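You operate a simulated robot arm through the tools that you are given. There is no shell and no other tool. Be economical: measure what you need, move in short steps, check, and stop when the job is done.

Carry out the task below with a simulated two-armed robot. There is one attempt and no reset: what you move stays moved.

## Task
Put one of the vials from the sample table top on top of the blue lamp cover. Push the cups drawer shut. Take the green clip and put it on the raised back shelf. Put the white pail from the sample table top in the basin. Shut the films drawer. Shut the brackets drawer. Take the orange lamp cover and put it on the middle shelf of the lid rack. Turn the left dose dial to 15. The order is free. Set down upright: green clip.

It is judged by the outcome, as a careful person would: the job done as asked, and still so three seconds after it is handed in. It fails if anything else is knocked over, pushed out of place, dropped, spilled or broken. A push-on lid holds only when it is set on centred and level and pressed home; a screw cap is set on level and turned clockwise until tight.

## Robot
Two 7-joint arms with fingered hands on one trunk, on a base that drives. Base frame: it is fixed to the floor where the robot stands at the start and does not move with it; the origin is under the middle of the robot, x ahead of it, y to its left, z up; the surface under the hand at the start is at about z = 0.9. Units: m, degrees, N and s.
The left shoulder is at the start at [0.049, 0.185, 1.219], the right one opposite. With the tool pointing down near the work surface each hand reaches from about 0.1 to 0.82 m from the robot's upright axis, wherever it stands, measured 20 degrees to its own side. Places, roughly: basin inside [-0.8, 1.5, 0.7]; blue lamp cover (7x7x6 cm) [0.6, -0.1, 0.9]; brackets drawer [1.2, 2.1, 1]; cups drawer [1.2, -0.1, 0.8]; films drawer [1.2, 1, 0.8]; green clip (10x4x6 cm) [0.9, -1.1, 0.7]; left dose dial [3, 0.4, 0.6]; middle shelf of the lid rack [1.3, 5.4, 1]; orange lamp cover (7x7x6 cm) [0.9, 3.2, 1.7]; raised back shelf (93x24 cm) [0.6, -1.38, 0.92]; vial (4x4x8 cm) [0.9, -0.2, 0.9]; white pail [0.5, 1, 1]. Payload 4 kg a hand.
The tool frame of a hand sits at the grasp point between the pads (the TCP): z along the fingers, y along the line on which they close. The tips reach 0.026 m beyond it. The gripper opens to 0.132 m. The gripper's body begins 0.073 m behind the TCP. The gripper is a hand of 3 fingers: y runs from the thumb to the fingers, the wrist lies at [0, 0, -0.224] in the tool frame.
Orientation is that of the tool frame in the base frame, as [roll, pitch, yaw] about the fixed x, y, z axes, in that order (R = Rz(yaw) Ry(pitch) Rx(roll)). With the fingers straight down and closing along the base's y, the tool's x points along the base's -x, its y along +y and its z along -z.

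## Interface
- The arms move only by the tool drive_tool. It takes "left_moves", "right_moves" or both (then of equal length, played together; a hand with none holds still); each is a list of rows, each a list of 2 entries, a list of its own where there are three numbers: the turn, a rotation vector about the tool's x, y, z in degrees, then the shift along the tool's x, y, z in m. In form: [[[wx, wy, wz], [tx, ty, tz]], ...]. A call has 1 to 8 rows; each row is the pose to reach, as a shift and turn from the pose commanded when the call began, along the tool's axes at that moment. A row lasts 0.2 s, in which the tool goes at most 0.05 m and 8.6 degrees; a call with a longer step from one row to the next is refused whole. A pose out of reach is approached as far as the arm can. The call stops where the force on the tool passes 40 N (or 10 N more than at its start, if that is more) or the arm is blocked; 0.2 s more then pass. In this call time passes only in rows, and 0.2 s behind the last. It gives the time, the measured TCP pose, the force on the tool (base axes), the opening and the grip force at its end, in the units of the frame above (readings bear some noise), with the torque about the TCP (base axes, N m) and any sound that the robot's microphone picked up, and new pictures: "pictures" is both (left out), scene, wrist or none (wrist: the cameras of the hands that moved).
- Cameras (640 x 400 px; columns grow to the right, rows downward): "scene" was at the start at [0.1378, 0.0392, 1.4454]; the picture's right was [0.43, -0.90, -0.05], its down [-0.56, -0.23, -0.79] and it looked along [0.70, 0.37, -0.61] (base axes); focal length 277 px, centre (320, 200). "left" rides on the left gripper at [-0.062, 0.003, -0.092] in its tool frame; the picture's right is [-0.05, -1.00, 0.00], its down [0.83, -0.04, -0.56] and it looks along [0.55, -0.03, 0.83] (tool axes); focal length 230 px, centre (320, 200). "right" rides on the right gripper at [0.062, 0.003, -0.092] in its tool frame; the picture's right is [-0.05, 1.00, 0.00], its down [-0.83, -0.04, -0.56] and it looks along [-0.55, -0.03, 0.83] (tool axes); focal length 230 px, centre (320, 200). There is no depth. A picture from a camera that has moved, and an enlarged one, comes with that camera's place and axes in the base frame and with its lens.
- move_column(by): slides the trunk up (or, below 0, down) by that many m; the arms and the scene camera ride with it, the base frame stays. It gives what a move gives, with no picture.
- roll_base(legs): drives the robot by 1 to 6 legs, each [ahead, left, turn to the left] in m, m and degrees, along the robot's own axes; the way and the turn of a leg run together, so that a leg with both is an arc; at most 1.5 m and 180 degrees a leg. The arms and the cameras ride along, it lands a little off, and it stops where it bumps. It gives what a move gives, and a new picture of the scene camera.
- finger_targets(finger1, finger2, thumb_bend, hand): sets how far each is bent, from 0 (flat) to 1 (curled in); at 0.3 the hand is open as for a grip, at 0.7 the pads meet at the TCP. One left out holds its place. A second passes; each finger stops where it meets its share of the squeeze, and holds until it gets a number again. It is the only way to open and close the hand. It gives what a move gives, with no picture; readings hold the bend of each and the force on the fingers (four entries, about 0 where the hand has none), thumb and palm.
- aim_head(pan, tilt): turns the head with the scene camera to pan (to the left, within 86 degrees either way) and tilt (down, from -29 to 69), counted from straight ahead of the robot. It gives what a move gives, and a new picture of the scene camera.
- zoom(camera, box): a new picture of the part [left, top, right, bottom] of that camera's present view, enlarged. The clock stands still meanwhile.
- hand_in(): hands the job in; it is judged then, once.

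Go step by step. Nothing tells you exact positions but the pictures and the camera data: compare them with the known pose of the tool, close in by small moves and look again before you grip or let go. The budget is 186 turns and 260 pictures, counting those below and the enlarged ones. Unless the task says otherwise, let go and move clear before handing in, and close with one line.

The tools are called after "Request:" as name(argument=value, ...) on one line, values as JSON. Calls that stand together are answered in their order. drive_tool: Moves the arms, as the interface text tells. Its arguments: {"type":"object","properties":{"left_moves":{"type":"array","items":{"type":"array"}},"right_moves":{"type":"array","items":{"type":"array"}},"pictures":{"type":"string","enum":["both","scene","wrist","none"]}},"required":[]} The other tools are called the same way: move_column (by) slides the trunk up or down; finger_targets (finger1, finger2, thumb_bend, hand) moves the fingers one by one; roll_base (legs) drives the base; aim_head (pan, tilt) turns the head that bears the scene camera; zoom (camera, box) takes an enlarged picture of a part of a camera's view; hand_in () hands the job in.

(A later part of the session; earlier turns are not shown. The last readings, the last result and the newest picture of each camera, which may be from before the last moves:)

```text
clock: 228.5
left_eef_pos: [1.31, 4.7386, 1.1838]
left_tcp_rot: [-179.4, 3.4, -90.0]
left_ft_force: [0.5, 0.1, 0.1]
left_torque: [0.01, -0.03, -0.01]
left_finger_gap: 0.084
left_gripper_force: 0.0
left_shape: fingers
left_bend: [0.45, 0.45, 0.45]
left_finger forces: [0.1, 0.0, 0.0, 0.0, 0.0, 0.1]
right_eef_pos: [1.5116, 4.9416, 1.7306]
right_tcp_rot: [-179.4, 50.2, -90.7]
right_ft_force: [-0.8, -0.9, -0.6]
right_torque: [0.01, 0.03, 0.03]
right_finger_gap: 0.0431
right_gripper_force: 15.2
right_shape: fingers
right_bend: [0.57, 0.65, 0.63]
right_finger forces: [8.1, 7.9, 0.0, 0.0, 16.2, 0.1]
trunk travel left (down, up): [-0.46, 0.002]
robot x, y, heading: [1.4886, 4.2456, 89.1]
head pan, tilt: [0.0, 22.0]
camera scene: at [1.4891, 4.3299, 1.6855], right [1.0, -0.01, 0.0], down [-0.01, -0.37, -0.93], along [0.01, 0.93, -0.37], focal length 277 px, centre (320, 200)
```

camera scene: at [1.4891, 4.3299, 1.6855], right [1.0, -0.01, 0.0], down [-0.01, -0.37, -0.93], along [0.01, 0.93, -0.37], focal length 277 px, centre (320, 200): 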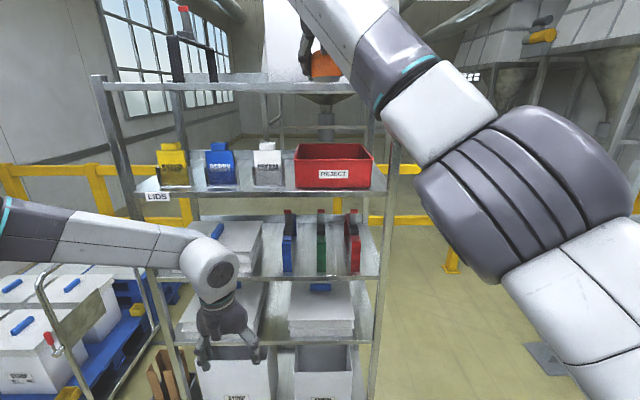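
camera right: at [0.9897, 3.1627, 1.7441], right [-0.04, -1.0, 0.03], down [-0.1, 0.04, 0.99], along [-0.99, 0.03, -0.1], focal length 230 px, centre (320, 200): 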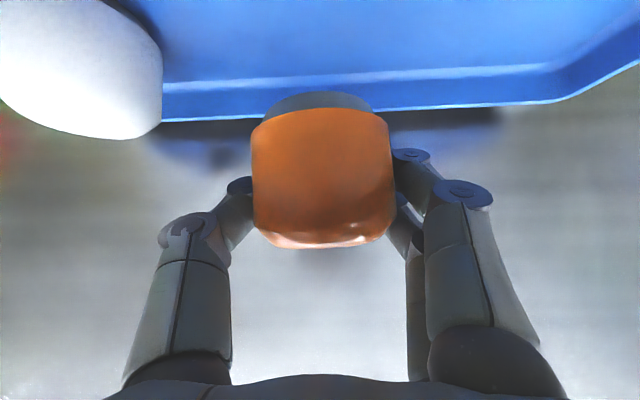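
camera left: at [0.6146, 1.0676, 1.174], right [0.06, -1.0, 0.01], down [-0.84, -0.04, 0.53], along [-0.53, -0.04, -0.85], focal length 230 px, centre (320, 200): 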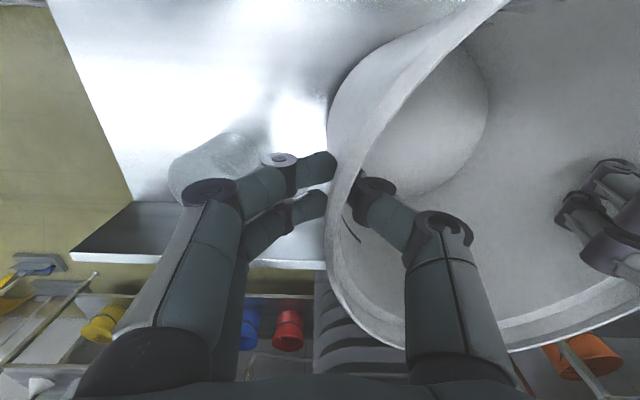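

Request:
zoom(camera="scene", box=[150, 190, 400, 290])

```text
2.56 times, centred on (275, 240) of scene
camera zoom: at [1.4891, 4.3299, 1.6855], right [1.0, -0.01, 0.0], down [-0.01, -0.37, -0.93], along [0.01, 0.93, -0.37], focal length 710 px, centre (435, 98)
```

zoom: 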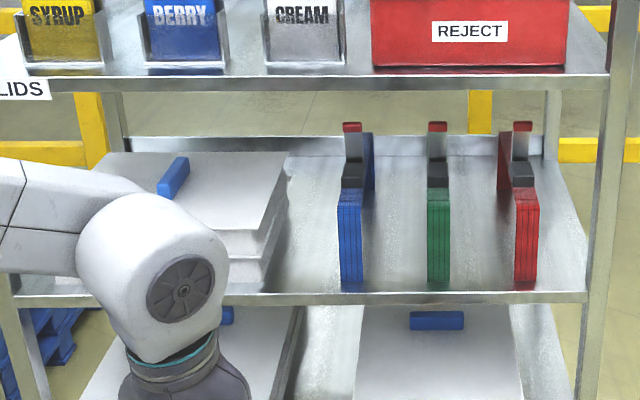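

The middle shelf is at about z 0.96 and has a free gap between the lid stack and the blue stand at x≈1.27. I'll tuck the left hand back and lower the right hand with the cover.

Request:
drive_tool(right_moves=[[[0, 0, 0], [0.038, 0, 0.032]], [[0, 0, 0], [0.077, 0, 0.064]], [[0, 0, 0], [0.115, 0, 0.096]], [[0, 0, 0], [0.153, 0, 0.128]], [[0, 0, 0], [0.192, 0, 0.16]], [[0, 0, 0], [0.23, 0, 0.192]], [[0, 0, 0], [0.269, 0, 0.224]], [[0, 0, 0], [0.307, 0, 0.256]]], left_moves=[[[0, 0, 0], [0.03, 0.0, 0]], [[0, 0, 0], [0.06, 0.0, 0]], [[0, 0, 0], [0.09, 0, 0]], [[0, 0, 0], [0.12, 0, 0]], [[0, 0, 0], [0.15, 0, 0]], [[0, 0, 0], [0.18, 0, 0]], [[0, 0, 0], [0.21, 0, 0]], [[0, 0, 0], [0.22, 0, 0]]], pictures="none")

Request:
move_column(by=-0.2)

Request:
roll_base(legs=[[0, 0.28, 0.9], [0.3, 0, 0]])

```text
refused: row 2 steps farther than a row can; nothing moved
```

```text
clock: 230.7
left_eef_pos: [1.3108, 4.7389, 0.9838]
left_tcp_rot: [-179.4, 3.6, -90.0]
left_ft_force: [0.1, -0.5, -0.8]
left_torque: [-0.01, -0.01, 0.01]
left_finger_gap: 0.0843
left_gripper_force: 0.1
left_shape: fingers
left_bend: [0.45, 0.45, 0.45]
left_finger forces: [0.0, 0.0, 0.0, 0.1, 0.1, 0.0]
right_eef_pos: [1.5111, 4.9398, 1.5321]
right_tcp_rot: [-179.5, 50.2, -90.7]
right_ft_force: [-0.8, 0.2, -1.1]
right_torque: [0.02, 0.01, 0.04]
right_finger_gap: 0.0432
right_gripper_force: 15.8
right_shape: fingers
right_bend: [0.58, 0.65, 0.63]
right_finger forces: [7.8, 8.0, 0.0, 0.0, 16.2, 0.1]
trunk travel left (down, up): [-0.26, 0.202]
robot x, y, heading: [1.485, 4.2457, 89.3]
head pan, tilt: [0.0, 22.0]
```

```text
clock: 232.3
left_eef_pos: [1.1093, 4.7439, 0.9856]
left_tcp_rot: [-179.2, 3.7, -89.6]
left_ft_force: [-0.6, -0.3, 0.4]
left_torque: [0.07, -0.06, -0.03]
left_finger_gap: 0.0842
left_gripper_force: 0.0
left_shape: fingers
left_bend: [0.45, 0.45, 0.45]
left_finger forces: [0.1, 0.0, 0.1, 0.0, 0.0, 0.0]
right_eef_pos: [1.3077, 4.9445, 1.5357]
right_tcp_rot: [-179.1, 50.5, -90.0]
right_ft_force: [-0.4, -1.3, 0.3]
right_torque: [0.03, -0.08, -0.03]
right_finger_gap: 0.0432
right_gripper_force: 16.1
right_shape: fingers
right_bend: [0.58, 0.65, 0.63]
right_finger forces: [8.1, 8.0, 0.1, 0.0, 16.2, 0.0]
trunk travel left (down, up): [-0.26, 0.202]
robot x, y, heading: [1.2905, 4.2589, 89.3]
head pan, tilt: [0.0, 22.0]
stopped in leg 1: the robot was blocked; the commanded pose is now the measured one
camera scene: at [1.2899, 4.3944, 1.4716], right [1.0, -0.01, 0.0], down [0.0, -0.47, -0.88], along [0.01, 0.88, -0.47], focal length 277 px, centre (320, 200)
```

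scene: 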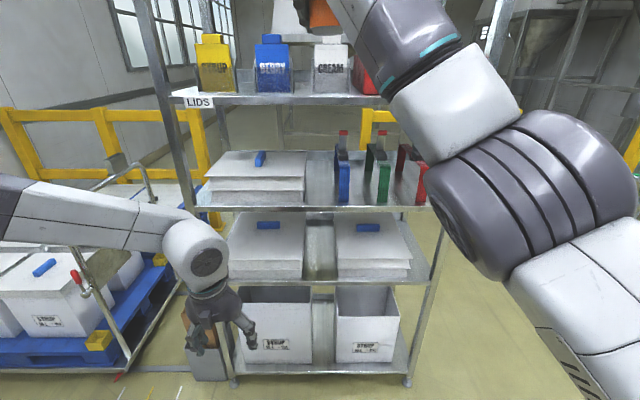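

The base brushed the bench corner, so I'll step away from it and forward, then tuck the arms properly.

Request:
roll_base(legs=[[0, -0.05, 0], [0.2, 0, 0.7]])

Request:
drive_tool(right_moves=[[[0, 0, 0], [0.036, 0, 0.03]], [[0, 0, 0], [0.072, 0, 0.06]], [[0, 0, 0], [0.108, 0, 0.09]], [[0, 0, 0], [0.144, 0, 0.12]], [[0, 0, 0], [0.18, 0, 0.15]], [[0, 0, 0], [0.216, 0, 0.18]], [[0, 0, 0], [0.252, 0, 0.21]], [[0, 0, 0], [0.288, 0, 0.24]]], left_moves=[[[0, 0, 0], [0.03, 0.0, 0]], [[0, 0, 0], [0.06, 0.0, 0]], [[0, 0, 0], [0.09, 0, 0]], [[0, 0, 0], [0.12, 0, 0]], [[0, 0, 0], [0.15, 0, 0]], [[0, 0, 0], [0.18, 0, 0]], [[0, 0, 0], [0.2, 0, 0]], [[0, 0, 0], [0.2, 0, 0]]], pictures="scene")

Request:
aim_head(pan=86, tilt=40)

```text
clock: 234.4
left_eef_pos: [1.1559, 4.9395, 0.9838]
left_tcp_rot: [-179.3, 3.6, -88.9]
left_ft_force: [-1.2, 0.2, -0.6]
left_torque: [0.02, 0.0, 0.01]
left_finger_gap: 0.0844
left_gripper_force: 0.1
left_shape: fingers
left_bend: [0.45, 0.45, 0.45]
left_finger forces: [0.0, 0.1, 0.0, 0.0, 0.0, 0.0]
right_eef_pos: [1.3533, 5.145, 1.5318]
right_tcp_rot: [-179.5, 50.3, -89.5]
right_ft_force: [-0.3, -0.2, 0.0]
right_torque: [0.01, 0.01, -0.03]
right_finger_gap: 0.0429
right_gripper_force: 16.2
right_shape: fingers
right_bend: [0.58, 0.65, 0.63]
right_finger forces: [7.9, 8.0, 0.0, 0.1, 16.2, 0.1]
trunk travel left (down, up): [-0.26, 0.202]
robot x, y, heading: [1.3443, 4.4539, 90.3]
head pan, tilt: [0.0, 22.0]
camera scene: at [1.3424, 4.5948, 1.471], right [1.0, 0.01, 0.0], down [0.0, -0.47, -0.88], along [-0.01, 0.88, -0.47], focal length 277 px, centre (320, 200)
```

scene: 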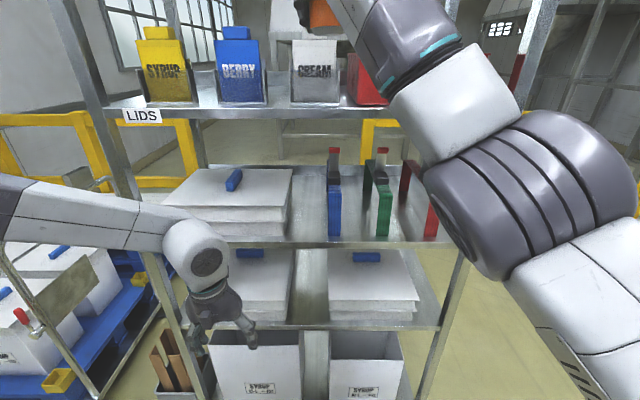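

```text
clock: 236.2
left_eef_pos: [1.16, 4.7383, 0.9707]
left_tcp_rot: [-179.4, 3.4, -88.9]
left_ft_force: [0.2, -0.7, -0.3]
left_torque: [-0.01, -0.01, -0.02]
left_finger_gap: 0.0844
left_gripper_force: 0.0
left_shape: fingers
left_bend: [0.45, 0.45, 0.45]
left_finger forces: [0.0, 0.0, 0.1, 0.1, 0.0, 0.1]
right_eef_pos: [1.3519, 5.1464, 1.1536]
right_tcp_rot: [-179.5, 50.2, -89.4]
right_ft_force: [0.2, -0.1, 0.1]
right_torque: [-0.02, -0.02, -0.01]
right_finger_gap: 0.0428
right_gripper_force: 16.5
right_shape: fingers
right_bend: [0.58, 0.65, 0.63]
right_finger forces: [7.8, 7.9, 0.0, 0.1, 16.1, 0.0]
trunk travel left (down, up): [-0.26, 0.202]
robot x, y, heading: [1.3416, 4.4544, 90.5]
head pan, tilt: [0.0, 22.0]
camera scene: at [1.3431, 4.5975, 1.4705], right [1.0, 0.01, 0.0], down [0.0, -0.47, -0.88], along [-0.01, 0.88, -0.47], focal length 277 px, centre (320, 200)
```

scene: 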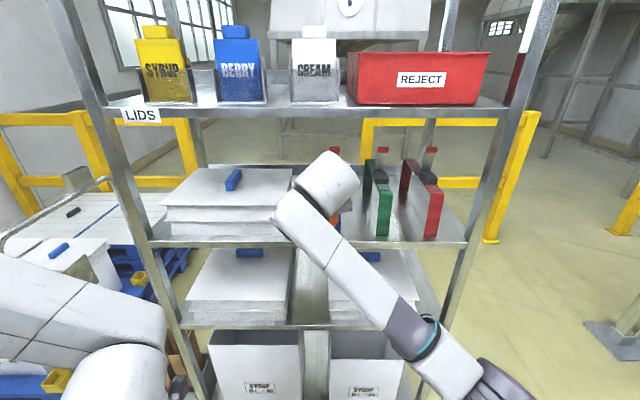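

```text
clock: 237.8
left_eef_pos: [1.1596, 4.7378, 0.9704]
left_tcp_rot: [-179.4, 3.4, -88.9]
left_ft_force: [-0.1, -0.3, -0.9]
left_torque: [-0.02, -0.01, 0.01]
left_finger_gap: 0.0842
left_gripper_force: 0.1
left_shape: fingers
left_bend: [0.45, 0.45, 0.45]
left_finger forces: [0.1, 0.0, 0.0, 0.0, 0.0, 0.0]
right_eef_pos: [1.3522, 5.1457, 1.1553]
right_tcp_rot: [-179.5, 50.2, -89.5]
right_ft_force: [-0.2, -0.8, -0.7]
right_torque: [0.02, 0.02, -0.02]
right_finger_gap: 0.0428
right_gripper_force: 15.5
right_shape: fingers
right_bend: [0.58, 0.65, 0.63]
right_finger forces: [7.8, 7.8, 0.1, 0.0, 15.9, 0.1]
trunk travel left (down, up): [-0.26, 0.202]
robot x, y, heading: [1.3387, 4.4501, 90.3]
head pan, tilt: [85.9, 40.0]
camera scene: at [1.2585, 4.5069, 1.4517], right [0.07, 0.99, -0.11], down [0.64, -0.12, -0.76], along [-0.76, -0.02, -0.64], focal length 277 px, centre (320, 200)
```

scene: 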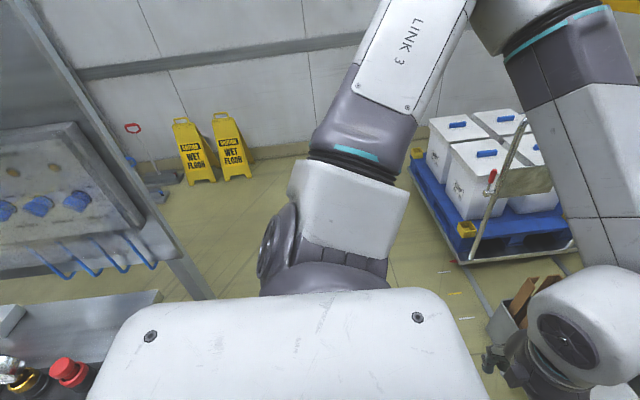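

The bench is fine. I'll bring the cover down in front of the gap in the middle shelf.

Request:
drive_tool(right_moves=[[[0, 0, 0], [0.01, 0.03, 0.015]], [[0, 0, 0], [0.03, 0.06, 0.04]], [[0, 0, 0], [0.052, 0.0616, 0.08]], [[0, 0, 0], [0.0745, 0.0616, 0.12]]], pictures="wrist")

Request:
aim_head(pan=15, tilt=25)

```text
clock: 238.8
left_eef_pos: [1.1606, 4.7356, 0.9722]
left_tcp_rot: [-179.5, 3.6, -88.9]
left_ft_force: [-0.6, 0.1, -0.7]
left_torque: [-0.02, -0.01, -0.03]
left_finger_gap: 0.0841
left_gripper_force: 0.0
left_shape: fingers
left_bend: [0.45, 0.45, 0.45]
left_finger forces: [0.1, 0.0, 0.0, 0.0, 0.0, 0.0]
right_eef_pos: [1.2856, 5.1738, 1.0599]
right_tcp_rot: [179.6, 51.4, -89.4]
right_ft_force: [3.6, -25.1, 9.1]
right_torque: [-0.65, 0.18, 0.62]
right_finger_gap: 0.0404
right_gripper_force: 32.5
right_shape: fingers
right_bend: [0.65, 0.66, 0.64]
right_finger forces: [40.5, 5.8, 0.1, 0.0, 19.3, 0.1]
trunk travel left (down, up): [-0.26, 0.202]
robot x, y, heading: [1.3458, 4.4523, 90.4]
head pan, tilt: [85.9, 40.0]
stopped in row 4 (right hand): the force on the tool passed its limit at 52 N (the readings are from after the stop); the commanded pose is now the measured one
camera right: at [1.2835, 5.0629, 1.0695], right [-1.0, 0.02, 0.04], down [0.05, 0.08, 1.0], along [0.01, 1.0, -0.08], focal length 230 px, centre (320, 200)
```

right: 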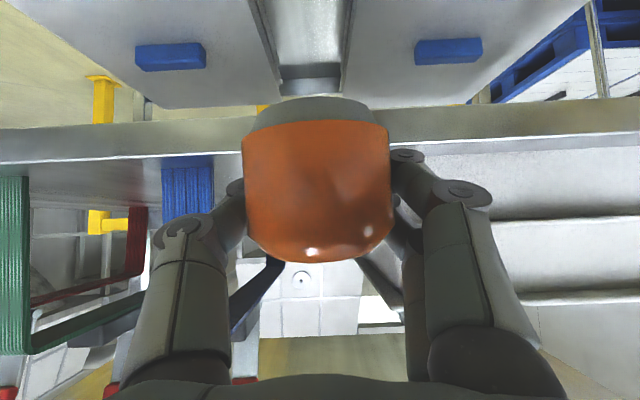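

```text
clock: 240.2
left_eef_pos: [1.1602, 4.7343, 0.9722]
left_tcp_rot: [-179.4, 3.7, -89.0]
left_ft_force: [-0.2, 0.1, 0.1]
left_torque: [-0.03, 0.02, 0.03]
left_finger_gap: 0.0843
left_gripper_force: 0.1
left_shape: fingers
left_bend: [0.45, 0.45, 0.45]
left_finger forces: [0.0, 0.1, 0.0, 0.1, 0.0, 0.0]
right_eef_pos: [1.2872, 5.1743, 1.0593]
right_tcp_rot: [179.7, 51.6, -89.6]
right_ft_force: [-3.6, -21.8, 15.6]
right_torque: [-0.41, 0.53, 0.67]
right_finger_gap: 0.0409
right_gripper_force: 29.2
right_shape: fingers
right_bend: [0.66, 0.66, 0.64]
right_finger forces: [35.3, 7.8, 0.0, 0.1, 15.6, 0.1]
trunk travel left (down, up): [-0.26, 0.202]
robot x, y, heading: [1.3432, 4.4546, 90.5]
head pan, tilt: [15.0, 25.0]
camera scene: at [1.3185, 4.586, 1.4669], right [0.96, 0.26, -0.03], down [0.11, -0.5, -0.86], along [-0.24, 0.83, -0.51], focal length 277 px, centre (320, 200)
```

scene: 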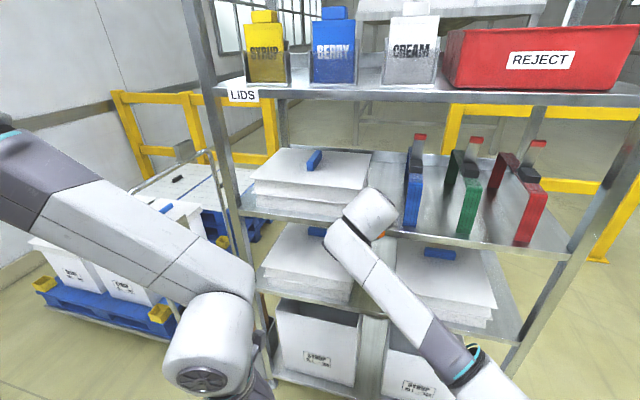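

A finger met the lid stack's corner. I'll back off at once and reassess.

Request:
drive_tool(right_moves=[[[0, 0, 0], [0.0, 0.0, -0.03]], [[0, 0, 0], [-0.03, 0.0, -0.055]]], pictures="both")

Request:
zoom(camera="scene", box=[240, 120, 560, 280])

```text
clock: 240.8
left_eef_pos: [1.16, 4.737, 0.9707]
left_tcp_rot: [-179.4, 3.5, -88.9]
left_ft_force: [0.1, -0.4, 0.2]
left_torque: [-0.03, -0.03, 0.0]
left_finger_gap: 0.084
left_gripper_force: 0.0
left_shape: fingers
left_bend: [0.45, 0.45, 0.45]
left_finger forces: [0.0, 0.0, 0.0, 0.0, 0.0, 0.0]
right_eef_pos: [1.2876, 5.1534, 1.1126]
right_tcp_rot: [179.8, 51.1, -89.5]
right_ft_force: [0.3, -0.4, -0.3]
right_torque: [0.02, -0.01, 0.02]
right_finger_gap: 0.0406
right_gripper_force: 15.2
right_shape: fingers
right_bend: [0.61, 0.66, 0.64]
right_finger forces: [7.1, 8.4, 0.0, 0.1, 15.5, 0.0]
trunk travel left (down, up): [-0.26, 0.202]
robot x, y, heading: [1.3464, 4.4483, 90.3]
head pan, tilt: [15.0, 25.0]
camera scene: at [1.3182, 4.5899, 1.4665], right [0.96, 0.26, -0.03], down [0.11, -0.5, -0.86], along [-0.24, 0.83, -0.51], focal length 277 px, centre (320, 200)
camera right: at [1.2855, 5.0414, 1.124], right [-1.0, 0.02, 0.04], down [0.04, 0.09, 1.0], along [0.02, 1.0, -0.09], focal length 230 px, centre (320, 200)
```

scene: 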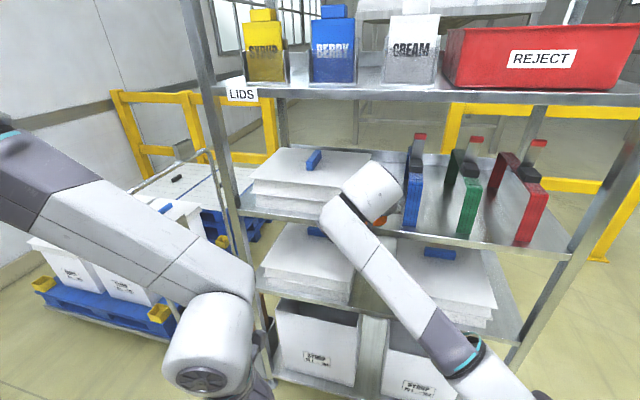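
right: 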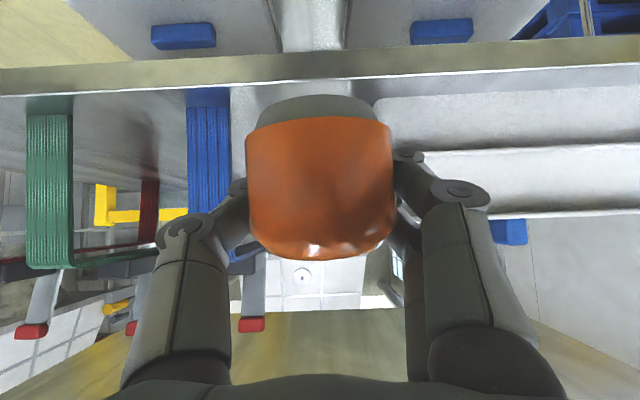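

```text
2.00 times, centred on (400, 200) of scene
camera zoom: at [1.3182, 4.5899, 1.4665], right [0.96, 0.26, -0.03], down [0.11, -0.5, -0.86], along [-0.24, 0.83, -0.51], focal length 554 px, centre (160, 200)
```

zoom: 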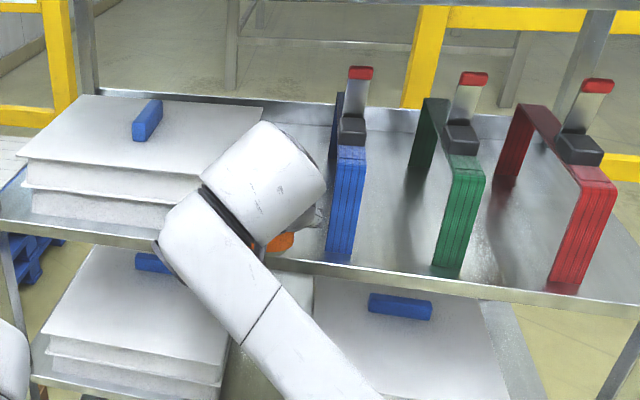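

The shelf is actually at z≈1.0 with its front at y≈5.24, and the gap is centred near x=1.30. I'll shift right and approach along that line in small steps.

Request:
drive_tool(right_moves=[[[0, 0, 0], [0.034, -0.0165, 0.028]], [[0, 0, 0], [0.014, -0.0168, 0.053]], [[0, 0, 0], [-0.007, -0.017, 0.079]]], pictures="wrist")

```text
clock: 241.6
left_eef_pos: [1.1605, 4.7385, 0.9702]
left_tcp_rot: [-179.4, 3.4, -89.0]
left_ft_force: [-0.3, 0.2, 1.1]
left_torque: [0.0, 0.02, 0.0]
left_finger_gap: 0.0842
left_gripper_force: 0.1
left_shape: fingers
left_bend: [0.45, 0.45, 0.45]
left_finger forces: [0.0, 0.0, 0.1, 0.1, 0.0, 0.1]
right_eef_pos: [1.301, 5.2213, 1.0676]
right_tcp_rot: [179.8, 51.1, -89.5]
right_ft_force: [0.9, -0.5, -1.3]
right_torque: [0.0, -0.03, 0.0]
right_finger_gap: 0.0406
right_gripper_force: 15.4
right_shape: fingers
right_bend: [0.61, 0.66, 0.64]
right_finger forces: [7.1, 8.5, 0.0, 0.0, 15.3, 0.0]
trunk travel left (down, up): [-0.26, 0.202]
robot x, y, heading: [1.3452, 4.4514, 90.2]
head pan, tilt: [15.0, 25.0]
camera right: at [1.2984, 5.1109, 1.0788], right [-1.0, 0.02, 0.04], down [0.04, 0.09, 0.99], along [0.02, 1.0, -0.09], focal length 230 px, centre (320, 200)
```

right: 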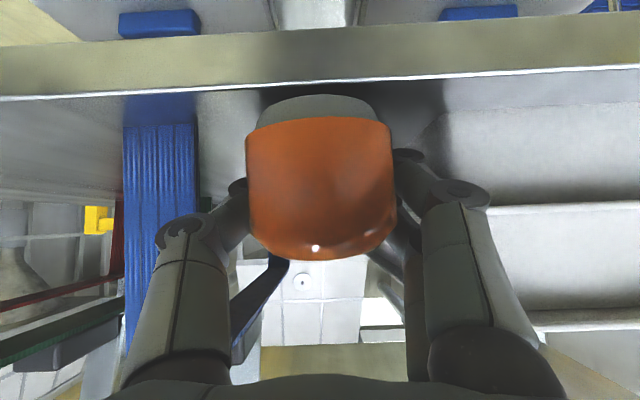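

Centred in the gap. Moving forward over the shelf.

Request:
drive_tool(right_moves=[[[0, 0, 0], [-0.02, 0.0, 0.025]], [[0, 0, 0], [-0.043, 0.0, 0.053]]], pictures="both")

```text
clock: 242.2
left_eef_pos: [1.16, 4.7394, 0.9699]
left_tcp_rot: [-179.4, 3.3, -88.9]
left_ft_force: [-0.7, 0.7, -0.3]
left_torque: [-0.01, 0.0, 0.0]
left_finger_gap: 0.0842
left_gripper_force: 0.0
left_shape: fingers
left_bend: [0.45, 0.45, 0.45]
left_finger forces: [0.0, 0.0, 0.1, 0.0, 0.0, 0.0]
right_eef_pos: [1.2999, 5.2897, 1.0698]
right_tcp_rot: [179.9, 51.1, -89.5]
right_ft_force: [1.3, -0.3, -0.7]
right_torque: [0.02, 0.01, -0.01]
right_finger_gap: 0.0401
right_gripper_force: 15.4
right_shape: fingers
right_bend: [0.6, 0.66, 0.64]
right_finger forces: [7.1, 8.4, 0.0, 0.0, 15.3, 0.0]
trunk travel left (down, up): [-0.26, 0.202]
robot x, y, heading: [1.3416, 4.4522, 90.1]
head pan, tilt: [15.0, 25.0]
camera scene: at [1.3184, 4.5931, 1.4661], right [0.96, 0.26, -0.03], down [0.11, -0.5, -0.86], along [-0.24, 0.82, -0.51], focal length 277 px, centre (320, 200)
camera right: at [1.2985, 5.1777, 1.0802], right [-1.0, 0.02, 0.04], down [0.04, 0.09, 0.99], along [0.02, 1.0, -0.09], focal length 230 px, centre (320, 200)
```

scene: 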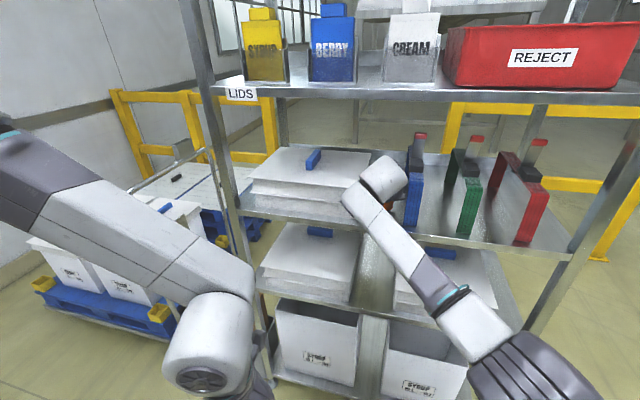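
right: 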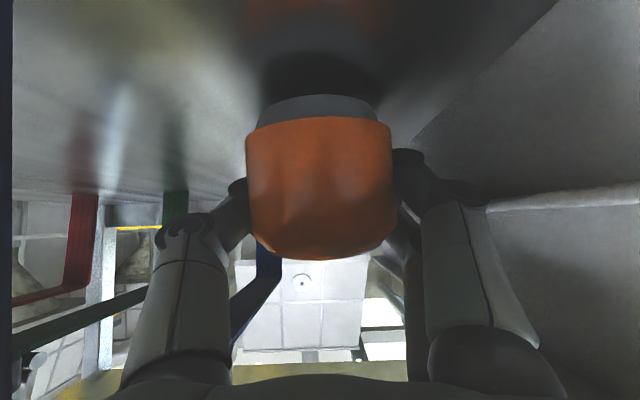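

Request:
drive_tool(right_moves=[[[0, 0, 0], [0.0078, 0.0, 0.0063]], [[0, 0, 0], [0.0117, 0.0, 0.0094]], [[0, 0, 0], [0.0156, 0.0, 0.0126]], [[0, 0, 0], [0.0195, 0.0, 0.0157]]], pictures="wrist")

```text
clock: 243.1
left_eef_pos: [1.16, 4.738, 0.9702]
left_tcp_rot: [-179.4, 3.4, -88.9]
left_ft_force: [0.0, -0.3, -0.3]
left_torque: [-0.01, -0.01, 0.02]
left_finger_gap: 0.084
left_gripper_force: 0.1
left_shape: fingers
left_bend: [0.45, 0.45, 0.45]
left_finger forces: [0.1, 0.0, 0.0, 0.1, 0.0, 0.1]
right_eef_pos: [1.2988, 5.2896, 1.0622]
right_tcp_rot: [179.2, 52.8, -89.6]
right_ft_force: [0.2, -2.0, 14.3]
right_torque: [0.03, 0.08, 0.03]
right_finger_gap: 0.0387
right_gripper_force: 16.4
right_shape: fingers
right_bend: [0.61, 0.68, 0.65]
right_finger forces: [11.9, 6.2, 0.0, 0.1, 14.5, 0.1]
trunk travel left (down, up): [-0.26, 0.202]
robot x, y, heading: [1.3418, 4.4541, 90.2]
head pan, tilt: [15.0, 25.0]
stopped in row 4 (right hand): the force on the tool passed its limit at 42 N (the readings are from after the stop); the commanded pose is now the measured one
camera right: at [1.2977, 5.179, 1.0692], right [-1.0, 0.01, 0.05], down [0.05, 0.06, 1.0], along [0.01, 1.0, -0.06], focal length 230 px, centre (320, 200)
```

right: 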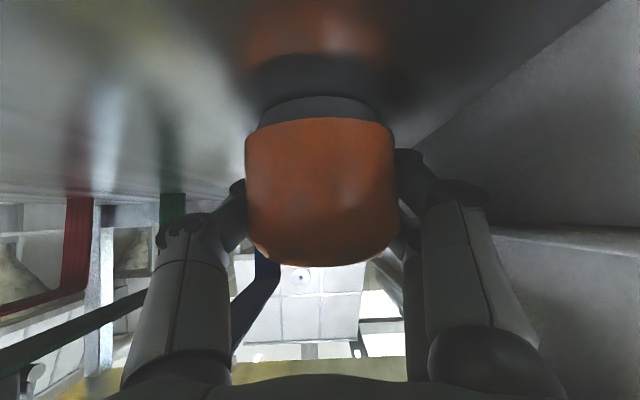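

Contact on the shelf. Releasing gently with a small opening.

Request:
finger_targets(hand="right", finger1=0.53, finger2=0.54, thumb_bend=0.55)

Request:
zoom(camera="right", box=[0, 0, 640, 400])

```text
clock: 244.1
left_eef_pos: [1.1611, 4.7366, 0.9725]
left_tcp_rot: [-179.3, 3.5, -89.0]
left_ft_force: [0.3, 0.6, -0.6]
left_torque: [0.03, -0.01, -0.01]
left_finger_gap: 0.0842
left_gripper_force: 0.1
left_shape: fingers
left_bend: [0.45, 0.45, 0.45]
left_finger forces: [0.0, 0.1, 0.1, 0.0, 0.0, 0.1]
right_eef_pos: [1.3001, 5.2883, 1.0621]
right_tcp_rot: [179.4, 52.8, -89.6]
right_ft_force: [3.1, 5.2, 23.3]
right_torque: [0.48, 0.55, -0.2]
right_finger_gap: 0.0475
right_gripper_force: 10.9
right_shape: fingers
right_bend: [0.59, 0.54, 0.55]
right_finger forces: [22.7, 0.1, 0.0, 0.0, 0.0, 0.2]
trunk travel left (down, up): [-0.26, 0.202]
robot x, y, heading: [1.3435, 4.4516, 90.6]
head pan, tilt: [15.0, 25.0]
```

```text
1.00 times, centred on (320, 200) of right (not enlarged: the box is as wide or as high as the picture)
camera zoom: at [1.2984, 5.1773, 1.0695], right [-1.0, 0.02, 0.05], down [0.05, 0.06, 1.0], along [0.01, 1.0, -0.06], focal length 230 px, centre (320, 200)
```

zoom: 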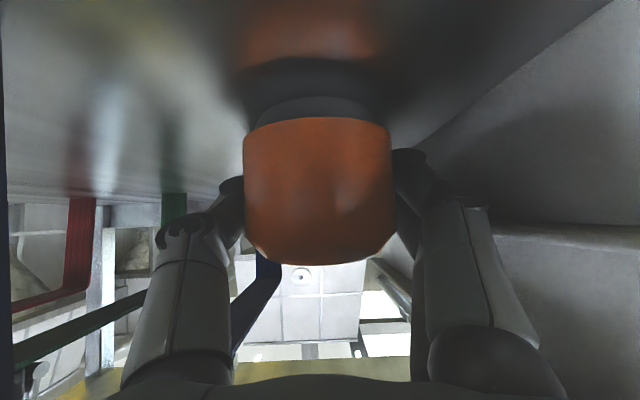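

Request:
drive_tool(right_moves=[[[0, 0, 0], [-0.004, 0.0, -0.003]]], pictures="none")

Request:
finger_targets(hand="right", finger1=0.51, finger2=0.51, thumb_bend=0.52)

Request:
zoom(camera="right", box=[0, 0, 640, 400])

```text
clock: 244.5
left_eef_pos: [1.1602, 4.7367, 0.9709]
left_tcp_rot: [-179.3, 3.5, -88.9]
left_ft_force: [-0.4, 1.5, -0.4]
left_torque: [0.01, -0.01, -0.02]
left_finger_gap: 0.0842
left_gripper_force: 0.0
left_shape: fingers
left_bend: [0.45, 0.45, 0.45]
left_finger forces: [0.1, 0.0, 0.0, 0.0, 0.0, 0.0]
right_eef_pos: [1.302, 5.2883, 1.0601]
right_tcp_rot: [179.5, 52.3, -89.5]
right_ft_force: [1.9, 0.2, 15.3]
right_torque: [0.25, 0.43, -0.06]
right_finger_gap: 0.0486
right_gripper_force: 7.7
right_shape: fingers
right_bend: [0.58, 0.54, 0.55]
right_finger forces: [15.1, 0.0, 0.1, 0.1, 0.0, 0.0]
trunk travel left (down, up): [-0.26, 0.202]
robot x, y, heading: [1.345, 4.452, 90.2]
head pan, tilt: [15.0, 25.0]
```

```text
clock: 245.5
left_eef_pos: [1.1615, 4.7374, 0.9714]
left_tcp_rot: [-179.4, 3.5, -89.0]
left_ft_force: [-0.3, -0.1, 0.2]
left_torque: [0.05, -0.02, 0.0]
left_finger_gap: 0.0843
left_gripper_force: 0.1
left_shape: fingers
left_bend: [0.45, 0.45, 0.45]
left_finger forces: [0.1, 0.0, 0.0, 0.1, 0.1, 0.0]
right_eef_pos: [1.3032, 5.2893, 1.0624]
right_tcp_rot: [179.5, 52.2, -89.6]
right_ft_force: [2.4, -2.8, 9.1]
right_torque: [0.07, 0.22, 0.03]
right_finger_gap: 0.0546
right_gripper_force: 4.5
right_shape: fingers
right_bend: [0.57, 0.51, 0.52]
right_finger forces: [8.9, 0.0, 0.0, 0.0, 0.0, 0.0]
trunk travel left (down, up): [-0.26, 0.202]
robot x, y, heading: [1.3427, 4.4513, 90.1]
head pan, tilt: [15.0, 25.0]
```

```text
1.00 times, centred on (320, 200) of right (not enlarged: the box is as wide or as high as the picture)
camera zoom: at [1.2995, 5.1782, 1.0706], right [-1.0, 0.02, 0.05], down [0.05, 0.07, 1.0], along [0.01, 1.0, -0.07], focal length 230 px, centre (320, 200)
```

zoom: 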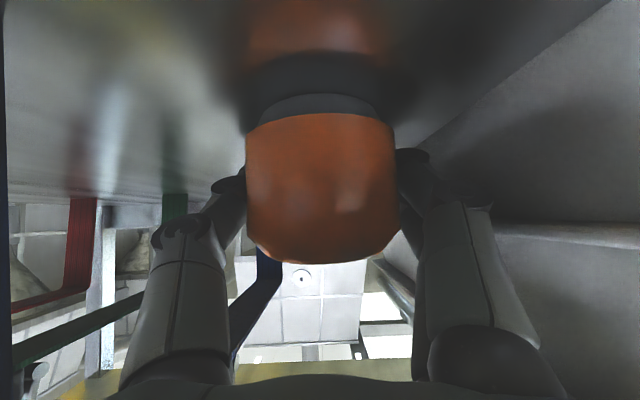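

Request:
drive_tool(right_moves=[[[0, 0, 0], [-0.004, 0.0, -0.008]], [[0, 0, 0], [-0.004, 0.0, -0.02]]], pictures="wrist")

```text
clock: 246.1
left_eef_pos: [1.1612, 4.7376, 0.9708]
left_tcp_rot: [-179.3, 3.5, -88.9]
left_ft_force: [0.6, 0.1, 0.3]
left_torque: [-0.01, -0.01, 0.0]
left_finger_gap: 0.0842
left_gripper_force: 0.0
left_shape: fingers
left_bend: [0.45, 0.45, 0.45]
left_finger forces: [0.0, 0.1, 0.0, 0.0, 0.0, 0.1]
right_eef_pos: [1.2992, 5.2761, 1.0765]
right_tcp_rot: [179.4, 52.3, -89.7]
right_ft_force: [-0.3, 0.6, 0.2]
right_torque: [-0.03, 0.0, 0.02]
right_finger_gap: 0.062
right_gripper_force: 0.1
right_shape: fingers
right_bend: [0.51, 0.51, 0.52]
right_finger forces: [0.0, 0.0, 0.1, 0.1, 0.0, 0.1]
trunk travel left (down, up): [-0.26, 0.202]
robot x, y, heading: [1.3441, 4.4562, 90.1]
head pan, tilt: [15.0, 25.0]
camera right: at [1.2983, 5.1654, 1.0852], right [-1.0, 0.02, 0.05], down [0.05, 0.07, 1.0], along [0.01, 1.0, -0.07], focal length 230 px, centre (320, 200)
```

right: 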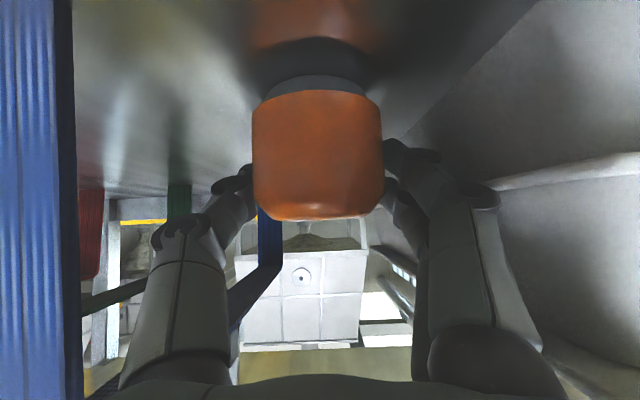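

The cover stands free on the shelf. Withdrawing straight out.

Request:
drive_tool(right_moves=[[[0, 0, 0], [0.01, 0.0, -0.035]], [[0, 0, 0], [0.02, 0.0, -0.07]], [[0, 0, 0], [0.03, 0.0, -0.11]], [[0, 0, 0], [0.03, 0.0, -0.16]]], pictures="both")

```text
clock: 247.1
left_eef_pos: [1.1608, 4.7379, 0.9715]
left_tcp_rot: [-179.4, 3.5, -89.0]
left_ft_force: [0.5, -0.5, -0.2]
left_torque: [0.01, -0.02, -0.02]
left_finger_gap: 0.0839
left_gripper_force: 0.2
left_shape: fingers
left_bend: [0.45, 0.45, 0.45]
left_finger forces: [0.0, 0.0, 0.0, 0.1, 0.0, 0.0]
right_eef_pos: [1.3028, 5.1316, 1.152]
right_tcp_rot: [179.5, 52.3, -89.5]
right_ft_force: [-1.4, 0.2, 0.8]
right_torque: [-0.01, 0.0, 0.03]
right_finger_gap: 0.0624
right_gripper_force: 0.0
right_shape: fingers
right_bend: [0.51, 0.51, 0.52]
right_finger forces: [0.1, 0.0, 0.0, 0.1, 0.0, 0.0]
trunk travel left (down, up): [-0.26, 0.202]
robot x, y, heading: [1.3453, 4.4533, 90.5]
head pan, tilt: [15.0, 25.0]
camera scene: at [1.319, 4.5905, 1.4664], right [0.96, 0.26, -0.03], down [0.11, -0.5, -0.86], along [-0.24, 0.83, -0.51], focal length 277 px, centre (320, 200)
camera right: at [1.3001, 5.0197, 1.1611], right [-1.0, 0.02, 0.05], down [0.05, 0.07, 1.0], along [0.01, 1.0, -0.07], focal length 230 px, centre (320, 200)
```

scene: 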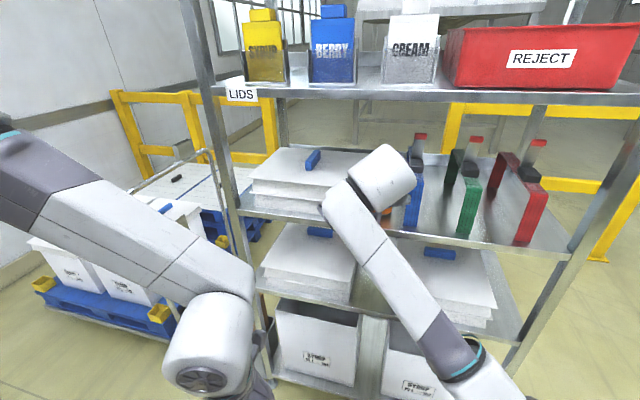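
right: 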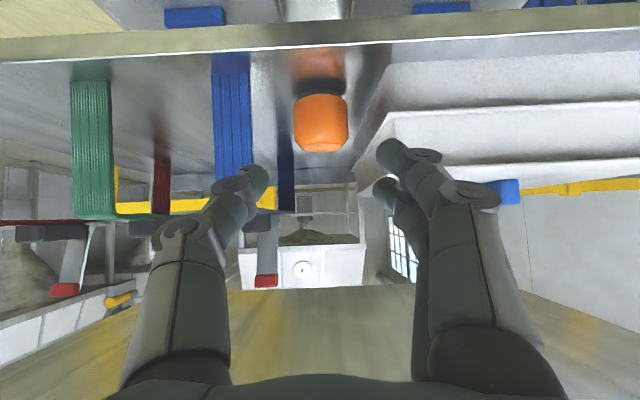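

The orange cover is on the middle shelf. Next the drawers: I'll pull away, turn south, and drive down the far side of the tables.

Request:
roll_base(legs=[[-0.05, -0.55, 0], [0, 0, -90], [0, 0, -90]])

Request:
drive_tool(right_moves=[[[0, 8, 0], [-0.01, 0, -0.03]], [[0, 16, 0], [-0.02, 0, -0.06]], [[0, 24, 0], [-0.03, 0, -0.09]], [[0, 32, 0], [-0.04, 0, -0.12]], [[0, 40, 0], [-0.05, 0, -0.15]], [[0, 47, 0], [-0.06, 0, -0.18]], [[0, 52, 0], [-0.06, 0, -0.2]]], pictures="none")

Request:
aim_head(pan=-15, tilt=25)

```text
clock: 257.9
left_eef_pos: [2.0839, 4.1168, 0.9706]
left_tcp_rot: [-179.4, 3.4, 91.5]
left_ft_force: [-0.1, 0.8, -0.8]
left_torque: [0.03, 0.0, -0.03]
left_finger_gap: 0.084
left_gripper_force: 0.1
left_shape: fingers
left_bend: [0.45, 0.45, 0.45]
left_finger forces: [0.1, 0.0, 0.0, 0.1, 0.0, 0.0]
right_eef_pos: [1.9438, 3.7226, 1.1521]
right_tcp_rot: [179.4, 52.3, 91.0]
right_ft_force: [-0.2, 0.0, 0.5]
right_torque: [-0.02, 0.01, 0.01]
right_finger_gap: 0.0626
right_gripper_force: 0.0
right_shape: fingers
right_bend: [0.51, 0.51, 0.52]
right_finger forces: [0.0, 0.1, 0.1, 0.0, 0.1, 0.0]
trunk travel left (down, up): [-0.26, 0.202]
robot x, y, heading: [1.8998, 4.4034, -89.3]
head pan, tilt: [15.0, 25.0]
camera scene: at [1.9255, 4.2622, 1.4662], right [-0.96, -0.27, -0.03], down [-0.12, 0.5, -0.86], along [0.25, -0.82, -0.51], focal length 277 px, centre (320, 200)
```

scene: 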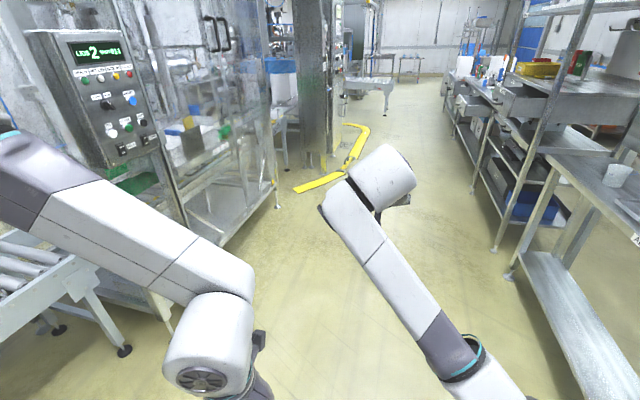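

```text
clock: 259.5
left_eef_pos: [2.0821, 4.1179, 0.9727]
left_tcp_rot: [-179.5, 3.5, 91.4]
left_ft_force: [-0.3, -0.4, 0.1]
left_torque: [0.01, -0.04, 0.01]
left_finger_gap: 0.0844
left_gripper_force: 0.0
left_shape: fingers
left_bend: [0.45, 0.45, 0.45]
left_finger forces: [0.0, 0.0, 0.1, 0.1, 0.0, 0.0]
right_eef_pos: [1.9372, 3.8444, 1.3259]
right_tcp_rot: [179.6, 0.3, 91.2]
right_ft_force: [0.1, -0.1, 0.4]
right_torque: [0.02, -0.04, -0.02]
right_finger_gap: 0.0626
right_gripper_force: 0.1
right_shape: fingers
right_bend: [0.51, 0.51, 0.52]
right_finger forces: [0.0, 0.0, 0.0, 0.0, 0.1, 0.1]
right hand out of reach, approached as far as the arm can: row 3
trunk travel left (down, up): [-0.26, 0.202]
robot x, y, heading: [1.9002, 4.4008, -89.4]
head pan, tilt: [15.0, 25.0]
```

```text
clock: 260.5
left_eef_pos: [2.0828, 4.1183, 0.9714]
left_tcp_rot: [-179.4, 3.5, 91.5]
left_ft_force: [-0.5, -0.2, 0.4]
left_torque: [0.02, 0.0, 0.0]
left_finger_gap: 0.0841
left_gripper_force: 0.0
left_shape: fingers
left_bend: [0.45, 0.45, 0.45]
left_finger forces: [0.0, 0.0, 0.1, 0.0, 0.0, 0.0]
right_eef_pos: [1.9399, 3.8426, 1.3237]
right_tcp_rot: [179.8, 0.3, 91.3]
right_ft_force: [0.1, 0.1, 0.1]
right_torque: [0.02, 0.01, 0.02]
right_finger_gap: 0.0625
right_gripper_force: 0.0
right_shape: fingers
right_bend: [0.51, 0.51, 0.52]
right_finger forces: [0.1, 0.0, 0.1, 0.0, 0.0, 0.0]
trunk travel left (down, up): [-0.26, 0.202]
robot x, y, heading: [1.8979, 4.3992, -89.5]
head pan, tilt: [-15.0, 25.0]
camera scene: at [1.8781, 4.2616, 1.4662], right [-0.97, 0.24, 0.03], down [0.1, 0.5, -0.86], along [-0.22, -0.83, -0.51], focal length 277 px, centre (320, 200)
```

scene: 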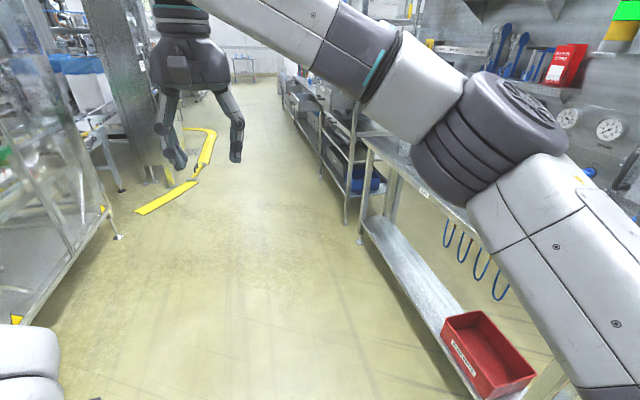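

Request:
roll_base(legs=[[1.2, 0.05, 0], [1.0, 0.05, 0]])

Request:
aim_head(pan=-70, tilt=25)

```text
clock: 271.3
left_eef_pos: [2.1628, 1.9237, 0.9715]
left_tcp_rot: [-179.5, 3.5, 88.8]
left_ft_force: [-0.6, -0.1, 0.8]
left_torque: [0.02, -0.01, 0.03]
left_finger_gap: 0.0844
left_gripper_force: 0.0
left_shape: fingers
left_bend: [0.45, 0.45, 0.45]
left_finger forces: [0.0, 0.0, 0.0, 0.1, 0.0, 0.1]
right_eef_pos: [2.009, 1.6583, 1.3241]
right_tcp_rot: [179.7, 0.3, 88.6]
right_ft_force: [0.0, -0.3, -0.3]
right_torque: [-0.01, -0.01, 0.04]
right_finger_gap: 0.0629
right_gripper_force: 0.2
right_shape: fingers
right_bend: [0.51, 0.51, 0.52]
right_finger forces: [0.1, 0.0, 0.2, 0.1, 0.0, 0.0]
trunk travel left (down, up): [-0.26, 0.202]
robot x, y, heading: [1.9949, 2.2173, -91.9]
head pan, tilt: [-15.0, 25.0]
camera scene: at [1.966, 2.0783, 1.4663], right [-0.96, 0.29, 0.03], down [0.13, 0.5, -0.86], along [-0.26, -0.82, -0.51], focal length 277 px, centre (320, 200)
```

scene: 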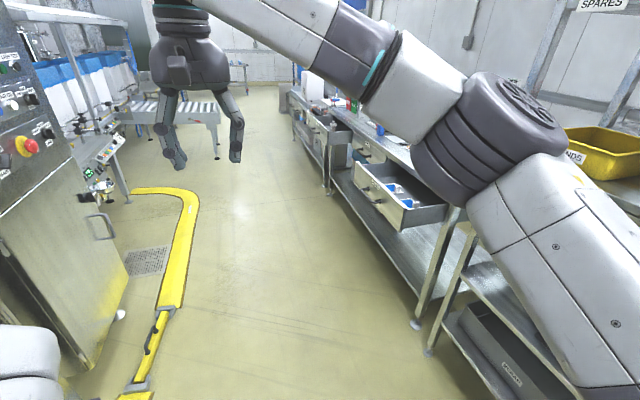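

```text
clock: 272.5
left_eef_pos: [2.1633, 1.9243, 0.9718]
left_tcp_rot: [-179.5, 3.4, 88.9]
left_ft_force: [0.2, -0.6, -0.7]
left_torque: [0.0, 0.0, -0.03]
left_finger_gap: 0.0842
left_gripper_force: 0.1
left_shape: fingers
left_bend: [0.45, 0.45, 0.45]
left_finger forces: [0.0, 0.0, 0.0, 0.0, 0.0, 0.1]
right_eef_pos: [2.0083, 1.6581, 1.323]
right_tcp_rot: [179.7, 0.3, 88.5]
right_ft_force: [0.4, -0.3, -0.4]
right_torque: [-0.02, 0.02, 0.0]
right_finger_gap: 0.0625
right_gripper_force: 0.1
right_shape: fingers
right_bend: [0.51, 0.51, 0.52]
right_finger forces: [0.0, 0.0, 0.0, 0.1, 0.1, 0.0]
trunk travel left (down, up): [-0.26, 0.202]
robot x, y, heading: [1.9931, 2.2193, -91.7]
head pan, tilt: [-70.0, 25.0]
camera scene: at [1.9052, 2.137, 1.4722], right [-0.31, 0.94, 0.1], down [0.4, 0.23, -0.89], along [-0.86, -0.24, -0.45], focal length 277 px, centre (320, 200)
```

scene: 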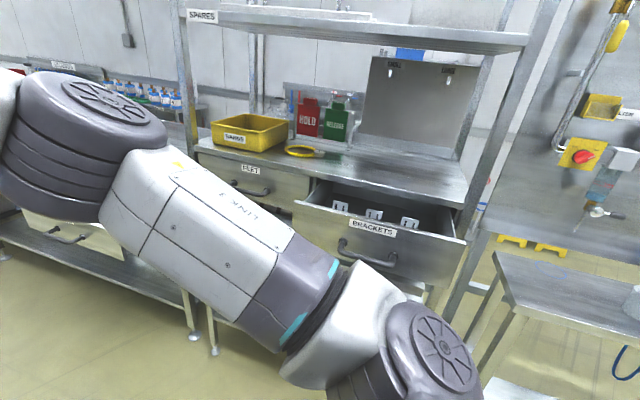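

I see the brackets drawer standing open at y≈2.1 with its front near x≈1.12. I'll turn west, close the right hand and tilt it forward to push.

Request:
roll_base(legs=[[0, 0, -88], [0, 0.15, 0]])

Request:
finger_targets(hand="right", finger1=0.75, finger2=0.75, thumb_bend=0.75)

Request:
drive_tool(right_moves=[[[0, -8, 0], [0.0, 0, 0.03]], [[0, -16, 0], [0.0, 0, 0.06]], [[0, -24, 0], [0, 0, 0.09]], [[0, -32, 0], [0, 0, 0.12]], [[0, -40, 0], [0, 0, 0.15]], [[0, -48, 0], [0, 0, 0.18]], [[0, -56, 0], [0, 0, 0.21]], [[0, -64, 0], [0, 0, 0.24]]], pictures="none")

Request:
aim_head(pan=0, tilt=30)

```text
clock: 277.7
left_eef_pos: [1.7044, 1.8854, 0.9709]
left_tcp_rot: [-179.5, 3.4, 0.5]
left_ft_force: [0.1, -0.2, 0.1]
left_torque: [-0.02, 0.0, 0.01]
left_finger_gap: 0.0841
left_gripper_force: 0.2
left_shape: fingers
left_bend: [0.45, 0.45, 0.45]
left_finger forces: [0.1, 0.0, 0.1, 0.0, 0.0, 0.1]
right_eef_pos: [1.4328, 2.0357, 1.3235]
right_tcp_rot: [179.5, 0.3, 0.3]
right_ft_force: [-0.2, -0.5, 0.5]
right_torque: [-0.02, -0.03, 0.01]
right_finger_gap: 0.0626
right_gripper_force: 0.0
right_shape: fingers
right_bend: [0.51, 0.51, 0.52]
right_finger forces: [0.0, 0.0, 0.0, 0.0, 0.0, 0.1]
trunk travel left (down, up): [-0.26, 0.202]
robot x, y, heading: [1.9938, 2.0656, 179.8]
head pan, tilt: [-70.0, 25.0]
camera scene: at [1.9113, 2.1528, 1.4721], right [0.94, 0.34, 0.1], down [0.24, -0.4, -0.89], along [-0.26, 0.85, -0.45], focal length 277 px, centre (320, 200)
```

scene: 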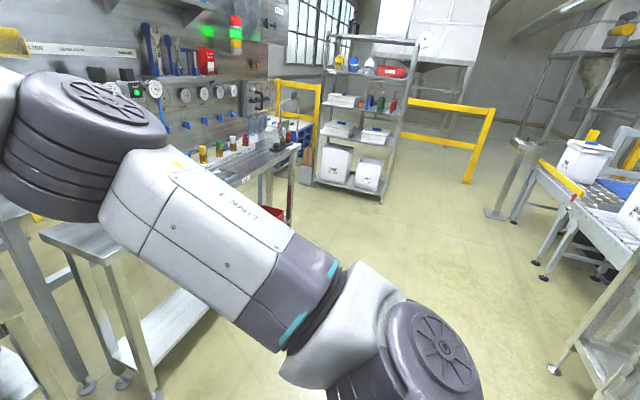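

```text
clock: 278.7
left_eef_pos: [1.7051, 1.8852, 0.9713]
left_tcp_rot: [-179.4, 3.5, 0.5]
left_ft_force: [0.3, -0.4, -0.4]
left_torque: [-0.01, 0.03, 0.0]
left_finger_gap: 0.0841
left_gripper_force: 0.1
left_shape: fingers
left_bend: [0.45, 0.45, 0.45]
left_finger forces: [0.0, 0.1, 0.0, 0.0, 0.1, 0.0]
right_eef_pos: [1.4335, 2.0349, 1.3238]
right_tcp_rot: [179.6, 0.4, 0.2]
right_ft_force: [0.7, -0.7, 0.5]
right_torque: [-0.03, -0.01, -0.01]
right_finger_gap: 0.0001
right_gripper_force: 0.0
right_shape: fingers
right_bend: [0.74, 0.74, 0.74]
right_finger forces: [0.0, 0.0, 0.1, 0.1, 0.1, 0.0]
trunk travel left (down, up): [-0.26, 0.202]
robot x, y, heading: [1.9901, 2.0656, 179.8]
head pan, tilt: [-70.0, 25.0]
```

```text
clock: 280.5
left_eef_pos: [1.7049, 1.8852, 0.97]
left_tcp_rot: [-179.4, 3.4, 0.4]
left_ft_force: [0.2, 0.1, -0.1]
left_torque: [-0.01, -0.02, 0.02]
left_finger_gap: 0.0841
left_gripper_force: 0.0
left_shape: fingers
left_bend: [0.45, 0.45, 0.45]
left_finger forces: [0.0, 0.0, 0.0, 0.0, 0.1, 0.0]
right_eef_pos: [1.4313, 2.0299, 1.085]
right_tcp_rot: [179.1, 64.3, -0.6]
right_ft_force: [0.3, 0.7, -0.2]
right_torque: [0.02, -0.02, 0.01]
right_finger_gap: 0.0
right_gripper_force: 0.0
right_shape: fingers
right_bend: [0.74, 0.74, 0.74]
right_finger forces: [0.0, 0.1, 0.1, 0.0, 0.0, 0.1]
trunk travel left (down, up): [-0.26, 0.202]
robot x, y, heading: [1.9936, 2.0637, 179.5]
head pan, tilt: [-70.0, 25.0]
```

```text
clock: 281.9
left_eef_pos: [1.7039, 1.8853, 0.9714]
left_tcp_rot: [-179.4, 3.4, 0.5]
left_ft_force: [0.1, 0.7, -0.1]
left_torque: [-0.02, -0.01, -0.02]
left_finger_gap: 0.0841
left_gripper_force: 0.1
left_shape: fingers
left_bend: [0.45, 0.45, 0.45]
left_finger forces: [0.0, 0.1, 0.0, 0.0, 0.0, 0.0]
right_eef_pos: [1.4312, 2.0292, 1.0849]
right_tcp_rot: [179.2, 64.1, -0.6]
right_ft_force: [0.0, 0.5, 0.2]
right_torque: [-0.01, 0.04, 0.02]
right_finger_gap: 0.0
right_gripper_force: 0.0
right_shape: fingers
right_bend: [0.74, 0.74, 0.74]
right_finger forces: [0.0, 0.0, 0.0, 0.0, 0.0, 0.0]
trunk travel left (down, up): [-0.26, 0.202]
robot x, y, heading: [1.9929, 2.0649, 179.9]
head pan, tilt: [0.0, 30.0]
camera scene: at [1.8532, 2.0648, 1.4581], right [0.01, 1.0, 0.0], down [0.59, 0.0, -0.81], along [-0.81, 0.0, -0.59], focal length 277 px, centre (320, 200)
```

scene: 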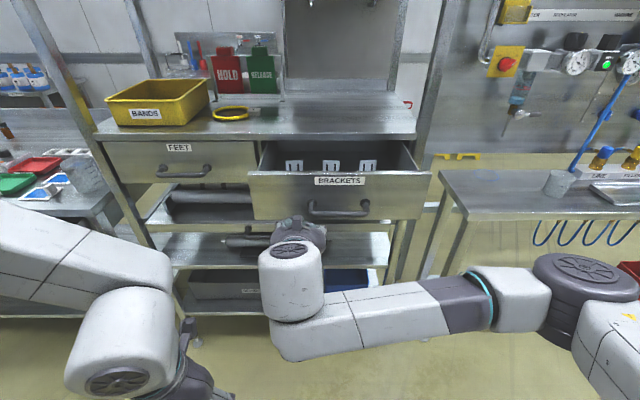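

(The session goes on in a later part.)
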